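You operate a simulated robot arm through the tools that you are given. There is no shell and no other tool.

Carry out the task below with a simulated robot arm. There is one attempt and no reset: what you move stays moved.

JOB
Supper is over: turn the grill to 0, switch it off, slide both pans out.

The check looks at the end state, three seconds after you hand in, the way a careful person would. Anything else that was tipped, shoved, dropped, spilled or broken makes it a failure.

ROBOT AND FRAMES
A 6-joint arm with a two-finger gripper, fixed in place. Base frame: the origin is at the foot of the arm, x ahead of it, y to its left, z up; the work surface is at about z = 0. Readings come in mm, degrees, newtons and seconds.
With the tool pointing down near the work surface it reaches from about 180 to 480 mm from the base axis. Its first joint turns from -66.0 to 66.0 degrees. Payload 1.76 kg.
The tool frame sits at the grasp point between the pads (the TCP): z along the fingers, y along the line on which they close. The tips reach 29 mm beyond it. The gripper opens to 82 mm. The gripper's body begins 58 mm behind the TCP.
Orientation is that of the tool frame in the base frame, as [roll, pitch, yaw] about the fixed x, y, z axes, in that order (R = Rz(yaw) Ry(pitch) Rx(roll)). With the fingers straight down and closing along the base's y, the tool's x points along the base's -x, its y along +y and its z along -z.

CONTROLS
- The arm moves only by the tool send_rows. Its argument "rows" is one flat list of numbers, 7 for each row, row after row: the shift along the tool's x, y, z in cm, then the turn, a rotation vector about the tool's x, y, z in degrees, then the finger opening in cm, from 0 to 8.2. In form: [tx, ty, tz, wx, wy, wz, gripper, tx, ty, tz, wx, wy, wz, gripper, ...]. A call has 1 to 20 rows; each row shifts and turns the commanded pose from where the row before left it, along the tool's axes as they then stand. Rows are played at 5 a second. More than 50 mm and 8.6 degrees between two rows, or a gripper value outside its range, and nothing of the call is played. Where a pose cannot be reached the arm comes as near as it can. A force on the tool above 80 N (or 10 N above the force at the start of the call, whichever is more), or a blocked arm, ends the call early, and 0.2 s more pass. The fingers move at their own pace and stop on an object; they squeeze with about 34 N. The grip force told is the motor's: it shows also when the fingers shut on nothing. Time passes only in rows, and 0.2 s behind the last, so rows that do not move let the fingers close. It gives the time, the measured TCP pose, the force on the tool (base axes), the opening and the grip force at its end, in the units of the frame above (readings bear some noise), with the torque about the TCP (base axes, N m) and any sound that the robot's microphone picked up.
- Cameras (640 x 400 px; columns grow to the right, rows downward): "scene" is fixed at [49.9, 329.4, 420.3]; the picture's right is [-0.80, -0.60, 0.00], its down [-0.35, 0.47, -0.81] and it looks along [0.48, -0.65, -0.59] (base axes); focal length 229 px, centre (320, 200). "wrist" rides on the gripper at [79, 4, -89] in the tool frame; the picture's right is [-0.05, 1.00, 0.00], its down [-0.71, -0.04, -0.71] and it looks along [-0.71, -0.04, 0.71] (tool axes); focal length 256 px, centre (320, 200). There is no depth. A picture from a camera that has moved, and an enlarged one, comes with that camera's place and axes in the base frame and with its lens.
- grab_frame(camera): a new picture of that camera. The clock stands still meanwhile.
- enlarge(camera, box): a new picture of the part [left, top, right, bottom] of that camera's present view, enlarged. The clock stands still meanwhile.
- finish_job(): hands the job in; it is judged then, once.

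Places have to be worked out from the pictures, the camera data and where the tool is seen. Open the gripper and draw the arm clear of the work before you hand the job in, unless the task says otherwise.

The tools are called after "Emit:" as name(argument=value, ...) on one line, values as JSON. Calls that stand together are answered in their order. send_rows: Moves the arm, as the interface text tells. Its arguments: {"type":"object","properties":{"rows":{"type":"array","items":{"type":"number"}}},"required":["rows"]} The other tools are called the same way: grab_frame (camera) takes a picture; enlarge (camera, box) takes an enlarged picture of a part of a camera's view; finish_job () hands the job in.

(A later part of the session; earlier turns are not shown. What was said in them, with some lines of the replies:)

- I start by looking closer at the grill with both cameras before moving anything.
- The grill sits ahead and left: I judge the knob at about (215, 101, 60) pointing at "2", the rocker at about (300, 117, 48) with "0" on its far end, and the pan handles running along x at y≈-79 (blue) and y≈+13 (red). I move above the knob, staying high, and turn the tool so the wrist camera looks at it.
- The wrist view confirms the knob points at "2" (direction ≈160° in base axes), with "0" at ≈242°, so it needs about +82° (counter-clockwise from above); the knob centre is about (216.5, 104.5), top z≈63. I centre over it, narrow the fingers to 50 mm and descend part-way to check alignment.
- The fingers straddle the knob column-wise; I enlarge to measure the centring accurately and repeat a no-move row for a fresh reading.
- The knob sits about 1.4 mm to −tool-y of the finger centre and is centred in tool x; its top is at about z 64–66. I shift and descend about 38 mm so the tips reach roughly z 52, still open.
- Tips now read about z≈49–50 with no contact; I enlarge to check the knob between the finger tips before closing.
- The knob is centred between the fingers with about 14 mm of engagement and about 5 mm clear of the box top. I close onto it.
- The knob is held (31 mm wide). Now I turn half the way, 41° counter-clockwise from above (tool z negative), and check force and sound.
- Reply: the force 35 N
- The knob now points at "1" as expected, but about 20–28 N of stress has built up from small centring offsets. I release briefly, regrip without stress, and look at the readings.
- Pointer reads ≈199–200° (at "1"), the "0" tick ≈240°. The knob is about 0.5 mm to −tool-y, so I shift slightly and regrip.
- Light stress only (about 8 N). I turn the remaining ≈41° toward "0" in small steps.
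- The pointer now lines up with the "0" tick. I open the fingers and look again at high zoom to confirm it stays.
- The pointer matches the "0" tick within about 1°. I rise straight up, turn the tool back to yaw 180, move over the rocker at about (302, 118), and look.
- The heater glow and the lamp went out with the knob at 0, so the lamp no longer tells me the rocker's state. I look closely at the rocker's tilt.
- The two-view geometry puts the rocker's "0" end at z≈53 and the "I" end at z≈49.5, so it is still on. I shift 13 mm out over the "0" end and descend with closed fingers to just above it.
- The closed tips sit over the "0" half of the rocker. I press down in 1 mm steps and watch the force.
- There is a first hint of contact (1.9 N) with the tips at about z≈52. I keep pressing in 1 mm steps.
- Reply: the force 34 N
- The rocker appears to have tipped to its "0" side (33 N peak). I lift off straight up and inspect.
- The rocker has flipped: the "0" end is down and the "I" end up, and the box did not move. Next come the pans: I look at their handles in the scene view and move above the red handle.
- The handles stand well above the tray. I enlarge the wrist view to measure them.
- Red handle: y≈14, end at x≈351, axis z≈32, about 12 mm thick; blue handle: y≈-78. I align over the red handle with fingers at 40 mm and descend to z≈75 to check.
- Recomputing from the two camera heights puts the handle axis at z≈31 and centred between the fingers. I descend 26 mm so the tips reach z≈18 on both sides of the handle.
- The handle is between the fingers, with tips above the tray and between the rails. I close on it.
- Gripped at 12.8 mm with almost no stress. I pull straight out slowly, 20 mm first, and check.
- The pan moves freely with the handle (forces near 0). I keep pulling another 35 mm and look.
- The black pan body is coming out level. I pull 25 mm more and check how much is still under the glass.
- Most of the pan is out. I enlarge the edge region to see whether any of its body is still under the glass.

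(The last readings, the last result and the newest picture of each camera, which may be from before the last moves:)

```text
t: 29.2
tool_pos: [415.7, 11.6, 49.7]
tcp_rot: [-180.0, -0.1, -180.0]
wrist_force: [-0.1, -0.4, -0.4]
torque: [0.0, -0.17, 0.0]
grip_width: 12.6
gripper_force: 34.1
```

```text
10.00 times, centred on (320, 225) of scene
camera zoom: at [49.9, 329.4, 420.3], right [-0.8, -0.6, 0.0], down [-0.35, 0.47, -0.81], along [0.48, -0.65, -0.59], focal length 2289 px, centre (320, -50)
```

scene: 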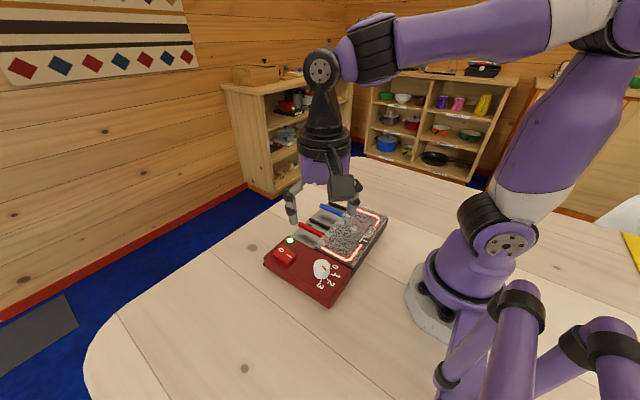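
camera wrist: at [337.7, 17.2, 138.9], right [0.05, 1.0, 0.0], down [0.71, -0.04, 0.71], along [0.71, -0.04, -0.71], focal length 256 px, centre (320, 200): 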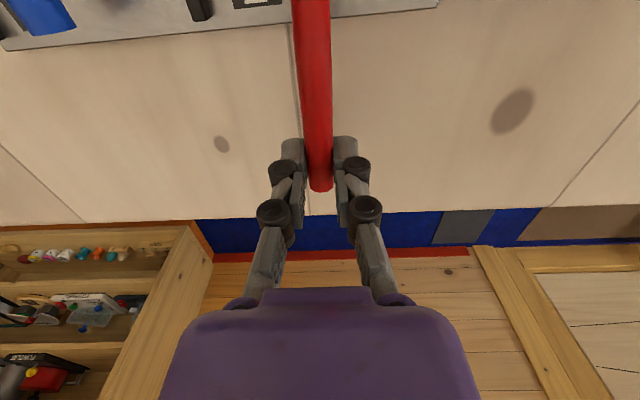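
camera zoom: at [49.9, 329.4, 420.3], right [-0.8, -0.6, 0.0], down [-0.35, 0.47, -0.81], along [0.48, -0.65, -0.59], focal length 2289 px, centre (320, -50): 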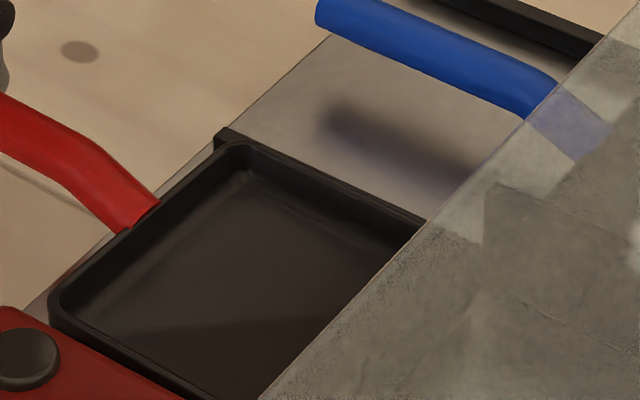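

The back rim is still hidden under the lid edge, and the pan front is near the tray's front. I pull 10 mm more in small steps and check again.

Emit:
send_rows(rows=[-0.3, 0, 0, 0, 0, 0, 0.9, -0.4, 0, 0, 0, 0, 0, 0.9, -0.3, 0, 0, 0, 0, 0, 0.9, 0, 0, 0, 0, 0, 0, 0.9])

Emit:
enlarge(camera="scene", box=[285, 195, 365, 260])

```text
t: 30.2
tool_pos: [424.9, 12.9, 49.6]
tcp_rot: [180.0, 0.1, 180.0]
wrist_force: [-0.5, 0.4, 0.0]
torque: [0.0, -0.12, 0.02]
grip_width: 12.7
gripper_force: 34.0
```

```text
6.15 times, centred on (325, 228) of scene
camera zoom: at [49.9, 329.4, 420.3], right [-0.8, -0.6, 0.0], down [-0.35, 0.47, -0.81], along [0.48, -0.65, -0.59], focal length 1409 px, centre (289, 31)
```

zoom: 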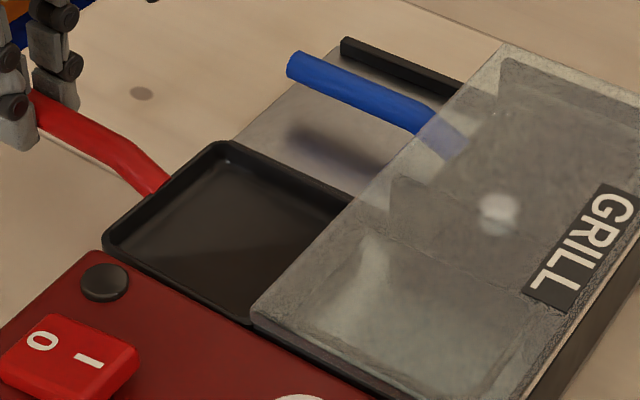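

The pan's rear corner now seems to show at the lid edge. I release gently, rise, and look from above with the wrist camera to judge how far out it really is.

Emit:
send_rows(rows=[0, 0, 0, 0, 0, 0, 1.8, 0, 0, 0, 0, 0, 0, 4, 0, 0, 0, 0, 0, 0, 4, 0, 0, -1.5, 0, 0, 0, 4, 0, 0, -2.5, 0, 0, 0, 4, 0, 0, -3, 0, 0, 0, 4, 2.5, 0, -3, 0, 0, 0, 4, 4, 0, -2, 0, 0, 0, 4, 4, 0, 0, 0, 0, 0, 4, 0, 0, 0, 0, 0, 0, 4])

Emit:
grab_frame(camera="wrist")

Emit:
enlarge(camera="scene", box=[285, 175, 385, 260])

```text
t: 32.4
tool_pos: [321.9, 14.2, 170.8]
tcp_rot: [180.0, 0.1, -179.9]
wrist_force: [0.5, 0.4, -1.1]
torque: [0.0, 0.01, 0.02]
grip_width: 40.0
gripper_force: 0.2
```

```text
taken
camera wrist: at [244.3, 20.0, 260.2], right [0.05, 1.0, 0.0], down [0.71, -0.04, 0.71], along [0.71, -0.04, -0.71], focal length 256 px, centre (320, 200)
```

wrist: 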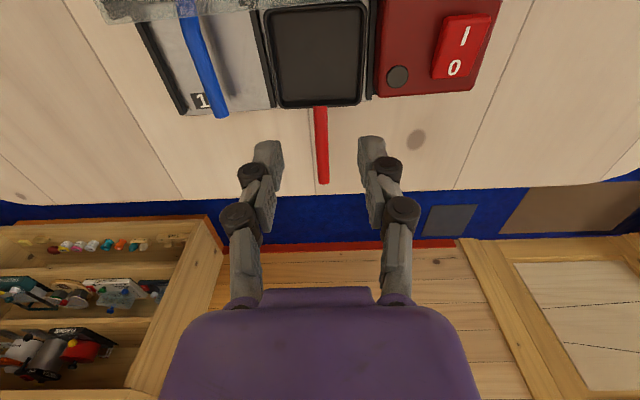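

```text
4.71 times, centred on (335, 218) of scene
camera zoom: at [49.9, 329.4, 420.3], right [-0.8, -0.6, 0.0], down [-0.35, 0.47, -0.81], along [0.48, -0.65, -0.59], focal length 1077 px, centre (249, 118)
```

zoom: 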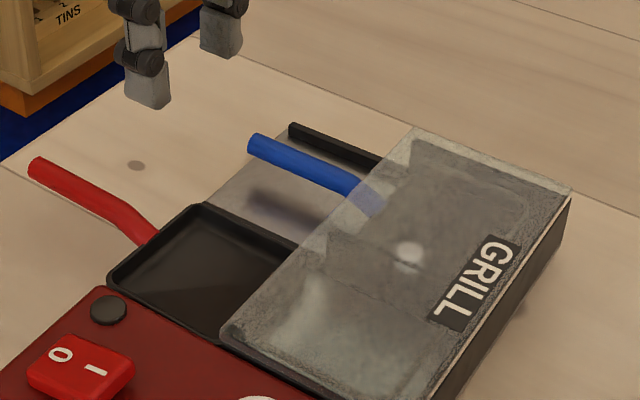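

Emit:
enlarge(camera="wrist", box=[230, 0, 390, 115])

```text
3.48 times, centred on (310, 58) of wrist
camera zoom: at [244.3, 20.0, 260.2], right [0.05, 1.0, 0.0], down [0.71, -0.04, 0.71], along [0.71, -0.04, -0.71], focal length 890 px, centre (355, 696)
```

zoom: 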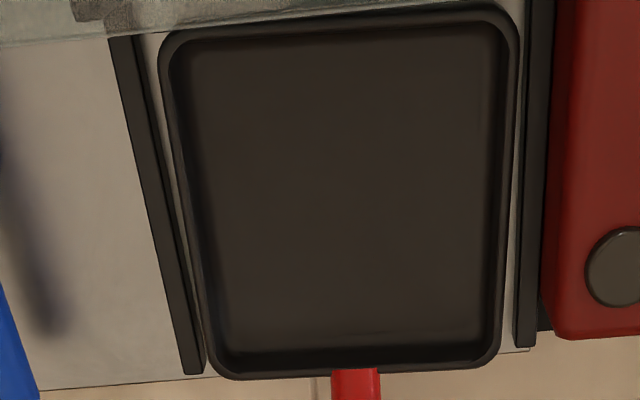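

Seen from above, the whole red pan is out: its rear rim lies at about x≈276, roughly 5 mm past the lid edge, and its front is at the tray's front edge, sitting level. Now I move over the blue handle (y≈-77.5, end x≈354) and come down to z≈75.

Emit:
send_rows(rows=[-0.5, -3.06, 0, 0, 0, 0, 4, -0.5, -3.06, 0, 0, 0, 0, 4, -0.5, -3.05, 0, 0, 0, 0, 4, 0, 0, 2.5, 0, 0, 0, 4, 0, 0, 2.5, 0, 0, 0, 4, 0, 0, 2.5, 0, 0, 0, 4, 0, 0, 2, 0, 0, 0, 4, 0, 0, 0, 0, 0, 0, 4])

Emit:
grab_frame(camera="wrist")

Emit:
enlarge(camera="wrist", box=[240, 80, 400, 200])

```text
t: 34.2
tool_pos: [335.1, -76.8, 73.8]
tcp_rot: [180.0, 0.0, 179.9]
wrist_force: [0.2, -0.1, 0.0]
torque: [0.03, -0.01, 0.04]
grip_width: 40.1
gripper_force: 0.1
```

```text
taken
camera wrist: at [257.1, -72.5, 163.5], right [0.05, 1.0, 0.0], down [0.71, -0.04, 0.71], along [0.71, -0.04, -0.71], focal length 256 px, centre (320, 200)
```

wrist: 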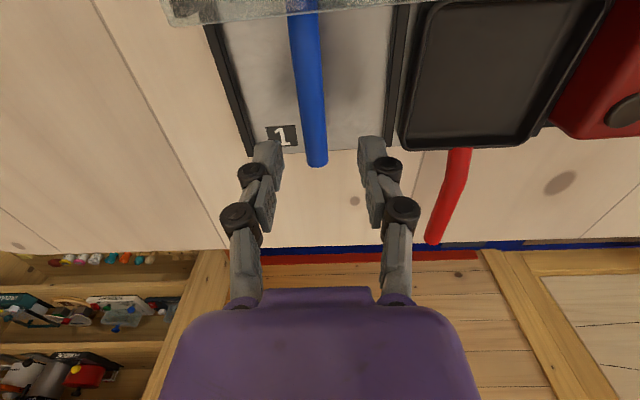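

```text
3.33 times, centred on (320, 140) of wrist
camera zoom: at [257.1, -72.5, 163.5], right [0.05, 1.0, 0.0], down [0.71, -0.04, 0.71], along [0.71, -0.04, -0.71], focal length 853 px, centre (320, 400)
```

zoom: 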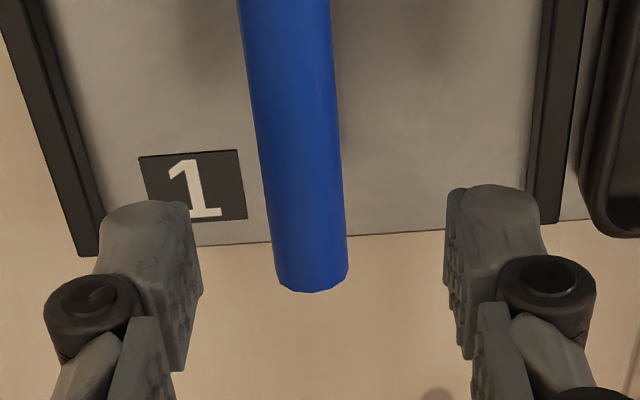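

The blue handle is about 3 mm to the −y side of the finger centre with its end 18 mm beyond the TCP. I shift −3 mm in y and descend 26 mm.

Emit:
send_rows(rows=[0, -0.28, 0, 0, 0, 0, 4, 0, 0, 1, 0, 0, 0, 4, 0, 0, 1, 0, 0, 0, 4, 0, 0, 0.6, 0, 0, 0, 4, 0, 0, 0, 0, 0, 0, 4])

Emit:
enlarge(camera="wrist", box=[240, 80, 400, 200])

Emit:
enlarge(camera="scene", box=[285, 175, 385, 260])

```text
t: 35.4
tool_pos: [335.6, -80.8, 47.3]
tcp_rot: [179.9, 0.1, 179.9]
wrist_force: [0.6, -0.1, -0.5]
torque: [0.03, -0.02, 0.0]
grip_width: 40.0
gripper_force: 0.1
```

```text
3.33 times, centred on (320, 140) of wrist
camera zoom: at [257.4, -76.2, 136.9], right [0.05, 1.0, 0.0], down [0.71, -0.04, 0.71], along [0.71, -0.04, -0.71], focal length 853 px, centre (320, 400)
```

zoom: 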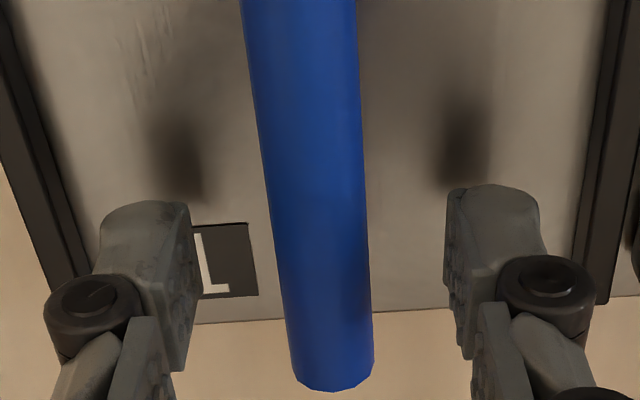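

```text
4.71 times, centred on (335, 218) of scene
camera zoom: at [49.9, 329.4, 420.3], right [-0.8, -0.6, 0.0], down [-0.35, 0.47, -0.81], along [0.48, -0.65, -0.59], focal length 1077 px, centre (249, 118)
```

zoom: 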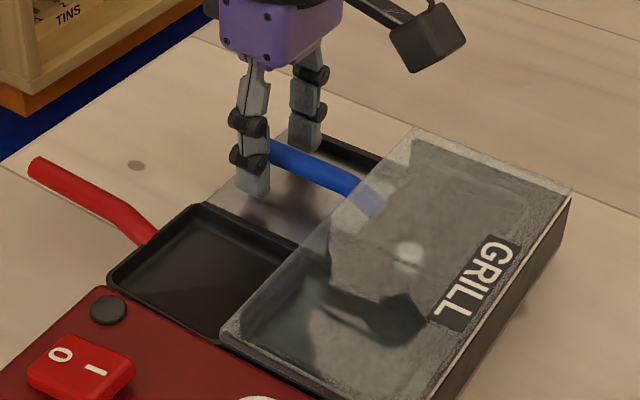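

The blue handle is centred between the fingers. I close on it.

Emit:
send_rows(rows=[0, 0, 0, 0, 0, 0, 2.4, 0, 0, 0, 0, 0, 0, 0.9, 0, 0, 0, 0, 0, 0, 0.9, 0, 0, 0, 0, 0, 0, 0.9])

```text
t: 36.4
tool_pos: [336.4, -80.9, 47.0]
tcp_rot: [179.9, 0.0, -179.9]
wrist_force: [0.4, 0.0, 0.2]
torque: [-0.03, -0.08, -0.01]
grip_width: 12.2
gripper_force: 34.4
```

Gripped at 12.2 mm with no stress. I pull straight out slowly, 60 mm first.

Emit:
send_rows(rows=[-0.3, 0, 0, 0, 0, 0, 0.9, -0.4, 0, 0, 0, 0, 0, 0.9, -0.4, 0, 0, 0, 0, 0, 0.9, -0.5, 0, 0, 0, 0, 0, 0.9, -0.5, 0, 0, 0, 0, 0, 0.9, -0.5, 0, 0, 0, 0, 0, 0.9, -0.5, 0, 0, 0, 0, 0, 0.9, -0.5, 0, 0, 0, 0, 0, 0.9, -0.5, 0, 0, 0, 0, 0, 0.9, -0.5, 0, 0, 0, 0, 0, 0.9, -0.5, 0, 0, 0, 0, 0, 0.9, -0.5, 0, 0, 0, 0, 0, 0.9, -0.4, 0, 0, 0, 0, 0, 0.9, 0, 0, 0, 0, 0, 0, 0.9])

Emit:
enlarge(camera="scene", box=[285, 175, 385, 260])

Emit:
grab_frame(camera="wrist")

```text
t: 39.4
tool_pos: [395.8, -81.3, 48.8]
tcp_rot: [-180.0, 0.0, -179.9]
wrist_force: [0.7, 0.1, -0.6]
torque: [-0.04, -0.13, 0.01]
grip_width: 12.5
gripper_force: 33.7
```

```text
4.71 times, centred on (335, 218) of scene
camera zoom: at [49.9, 329.4, 420.3], right [-0.8, -0.6, 0.0], down [-0.35, 0.47, -0.81], along [0.48, -0.65, -0.59], focal length 1077 px, centre (249, 118)
```

zoom: 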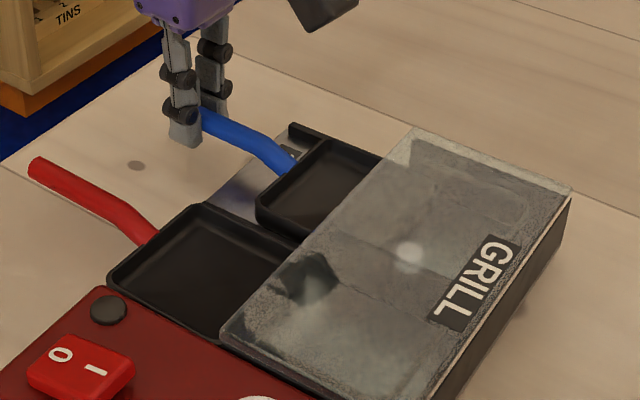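

```text
taken
camera wrist: at [317.5, -75.4, 138.0], right [0.05, 1.0, 0.0], down [0.71, -0.04, 0.71], along [0.71, -0.04, -0.71], focal length 256 px, centre (320, 200)
```

wrist: 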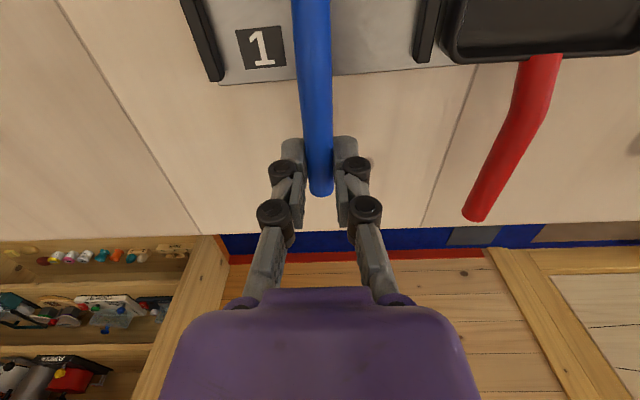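

Both pans track well. I pull the blue pan another 31 mm to match the red one's travel.

Emit:
send_rows(rows=[-0.5, 0, 0, 0, 0, 0, 0.9, -0.5, 0, 0, 0, 0, 0, 0.9, -0.5, 0, 0, 0, 0, 0, 0.9, -0.5, 0, 0, 0, 0, 0, 0.9, -0.4, 0, 0, 0, 0, 0, 0.9, -0.4, 0, 0, 0, 0, 0, 0.9, -0.3, 0, 0, 0, 0, 0, 0.9, 0, 0, 0, 0, 0, 0, 0.9])

Emit:
enlarge(camera="scene", box=[285, 175, 385, 260])

```text
t: 41.2
tool_pos: [424.7, -81.1, 48.5]
tcp_rot: [-179.9, 0.0, 179.9]
wrist_force: [-0.1, 0.0, -1.5]
torque: [0.01, -0.14, -0.02]
grip_width: 12.4
gripper_force: 34.1
```

```text
4.71 times, centred on (335, 218) of scene
camera zoom: at [49.9, 329.4, 420.3], right [-0.8, -0.6, 0.0], down [-0.35, 0.47, -0.81], along [0.48, -0.65, -0.59], focal length 1077 px, centre (249, 118)
```

zoom: 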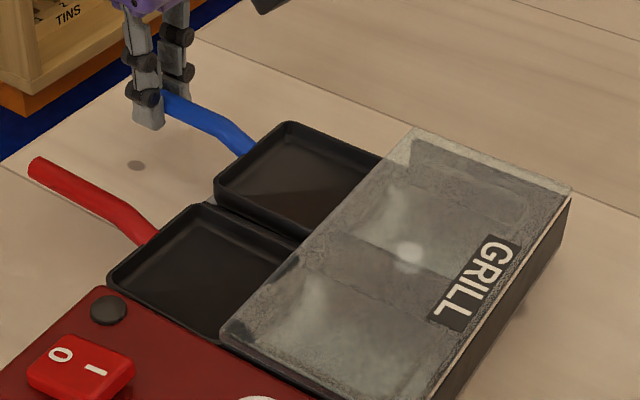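

The blue pan is out about as far as the red one. I release gently, rise straight up, and pull back to inspect both from above.

Emit:
send_rows(rows=[0, 0, 0, 0, 0, 0, 1.8, 0, 0, 0, 0, 0, 0, 4, 0, 0, 0, 0, 0, 0, 4, 0, 0, -1.5, 0, 0, 0, 4, 0, 0, -2.5, 0, 0, 0, 4, 0, 0, -3, 0, 0, 0, 4, 2.5, 0, -3, 0, 0, 0, 4, 4, 0, -2, 0, 0, 0, 4, 4, 1, 0, 0, 0, 0, 4, 0, 0, 0, 0, 0, 0, 4])

Emit:
grab_frame(camera="wrist")

Emit:
enlarge(camera="wrist", box=[220, 0, 480, 120])

Emit:
enlarge(camera="scene", box=[255, 175, 405, 310])

```text
t: 43.4
tool_pos: [319.2, -72.6, 167.6]
tcp_rot: [180.0, 0.0, 179.9]
wrist_force: [0.2, 1.0, 0.3]
torque: [0.02, -0.03, -0.01]
grip_width: 39.9
gripper_force: 0.1
```

```text
taken
camera wrist: at [241.7, -67.2, 257.2], right [0.05, 1.0, 0.0], down [0.71, -0.04, 0.71], along [0.71, -0.04, -0.71], focal length 256 px, centre (320, 200)
```

wrist: 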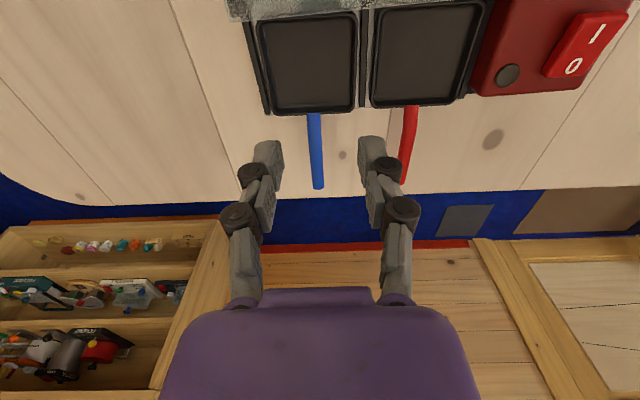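

```text
2.46 times, centred on (350, 60) of wrist
camera zoom: at [241.7, -67.2, 257.2], right [0.05, 1.0, 0.0], down [0.71, -0.04, 0.71], along [0.71, -0.04, -0.71], focal length 630 px, centre (246, 545)
```

zoom: 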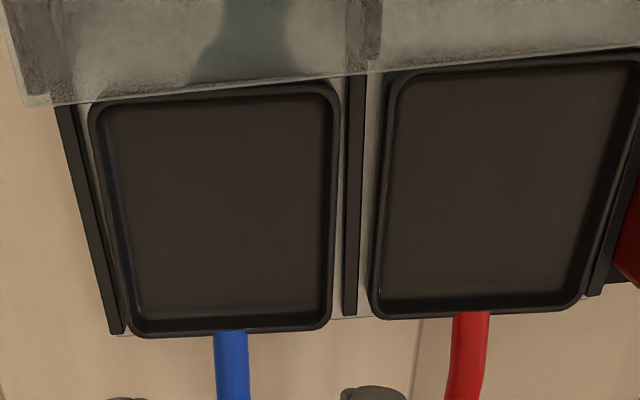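

```text
2.96 times, centred on (330, 242) of scene
camera zoom: at [49.9, 329.4, 420.3], right [-0.8, -0.6, 0.0], down [-0.35, 0.47, -0.81], along [0.48, -0.65, -0.59], focal length 678 px, centre (290, 74)
```

zoom: 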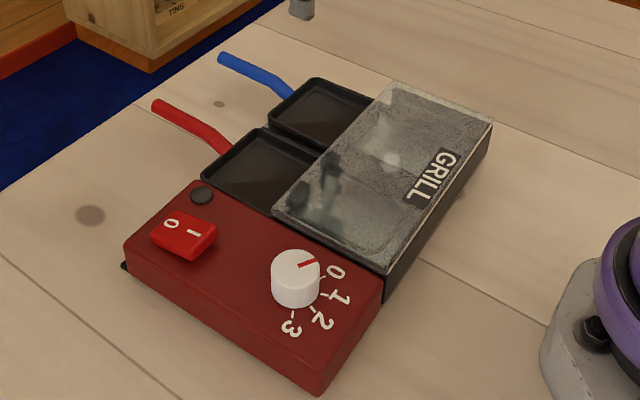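

Both pans lie fully out on the tray, level, with their rear rims a few millimetres past the lid edge. The rocker is on 0 and the knob at 0. I retreat upward, open the gripper fully, and take a last look.

Emit:
send_rows(rows=[0, 0, -3, 0, 0, 0, 4, 0, 0, -3, 0, 0, 0, 6, 0.8, 2, -3, 0, 0, 0, 8.2, 0.8, 2, -3, 0, 0, 0, 8.2, 0.8, 1.5, 0, 0, 0, 0, 8.2, 0, 0, 0, 0, 0, 0, 8.2, 0, 0, 0, 0, 0, 0, 8.2, 0, 0, 0, 0, 0, 0, 8.2])

Emit:
enlarge(camera="scene", box=[255, 175, 405, 310])

Emit:
grab_frame(camera="wrist")

Emit:
enlarge(camera="scene", box=[270, 225, 350, 295])

```text
t: 45.2
tool_pos: [296.7, -15.0, 288.3]
tcp_rot: [-180.0, 0.0, -180.0]
wrist_force: [-0.2, 0.5, 0.2]
torque: [0.01, -0.01, 0.02]
grip_width: 81.7
gripper_force: 0.1
```

```text
2.96 times, centred on (330, 242) of scene
camera zoom: at [49.9, 329.4, 420.3], right [-0.8, -0.6, 0.0], down [-0.35, 0.47, -0.81], along [0.48, -0.65, -0.59], focal length 678 px, centre (290, 74)
```

zoom: 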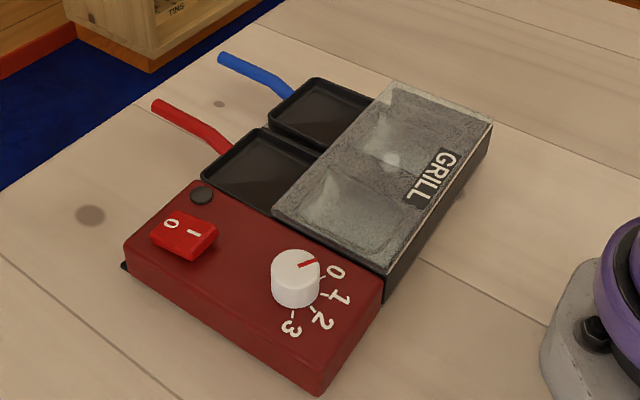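

```text
taken
camera wrist: at [217.3, -12.0, 377.2], right [0.05, 1.0, 0.0], down [0.71, -0.04, 0.71], along [0.71, -0.04, -0.71], focal length 256 px, centre (320, 200)
```

wrist: 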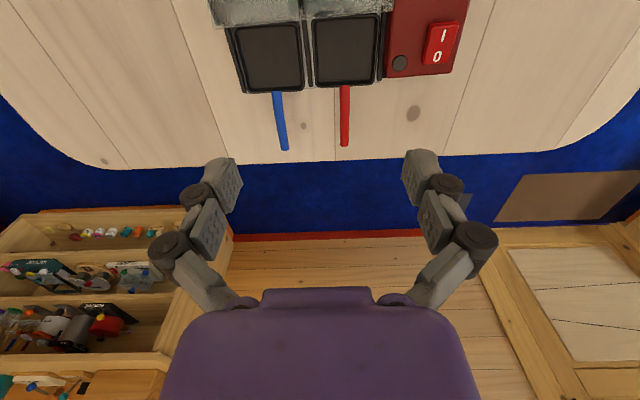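

```text
5.71 times, centred on (310, 260) of scene
camera zoom: at [49.9, 329.4, 420.3], right [-0.8, -0.6, 0.0], down [-0.35, 0.47, -0.81], along [0.48, -0.65, -0.59], focal length 1308 px, centre (377, -143)
```

zoom: 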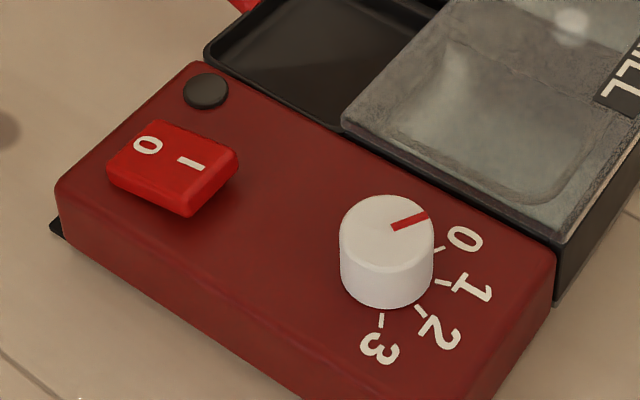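

The end state checks out: the knob points at 0, the rocker is pressed to 0, the lamp and heater are dark, and both pans are out on the tray, upright with nothing else moved. The arm is clear and the gripper is open, so I hand in.

Emit:
finish_job()

```text
The job is handed in.
```

I turned the grill to 0, switched it off and slid both pans out. The job is handed in, but I haven't been told the verdict.

- **Knob:** it points at 0, lined up with the tick to within about 1°. The lamp and heater went dark when it reached 0.
- **Switch:** the rocker is pressed down on its 0 side. The lamp was already out by then, so I confirmed this from the rocker's tilt.
- **Pans:** both are out on the tray, upright and level. I pulled each about 90 mm.
- **Clearance:** the back rims sit only about 3 to 6 mm past the lid edge. The front edges are level with the tray's front. I stopped there because pulling further could have tipped the pans off the tray.

Nothing else looked shifted in the last pictures. The arm is clear of the grill and the gripper is open.
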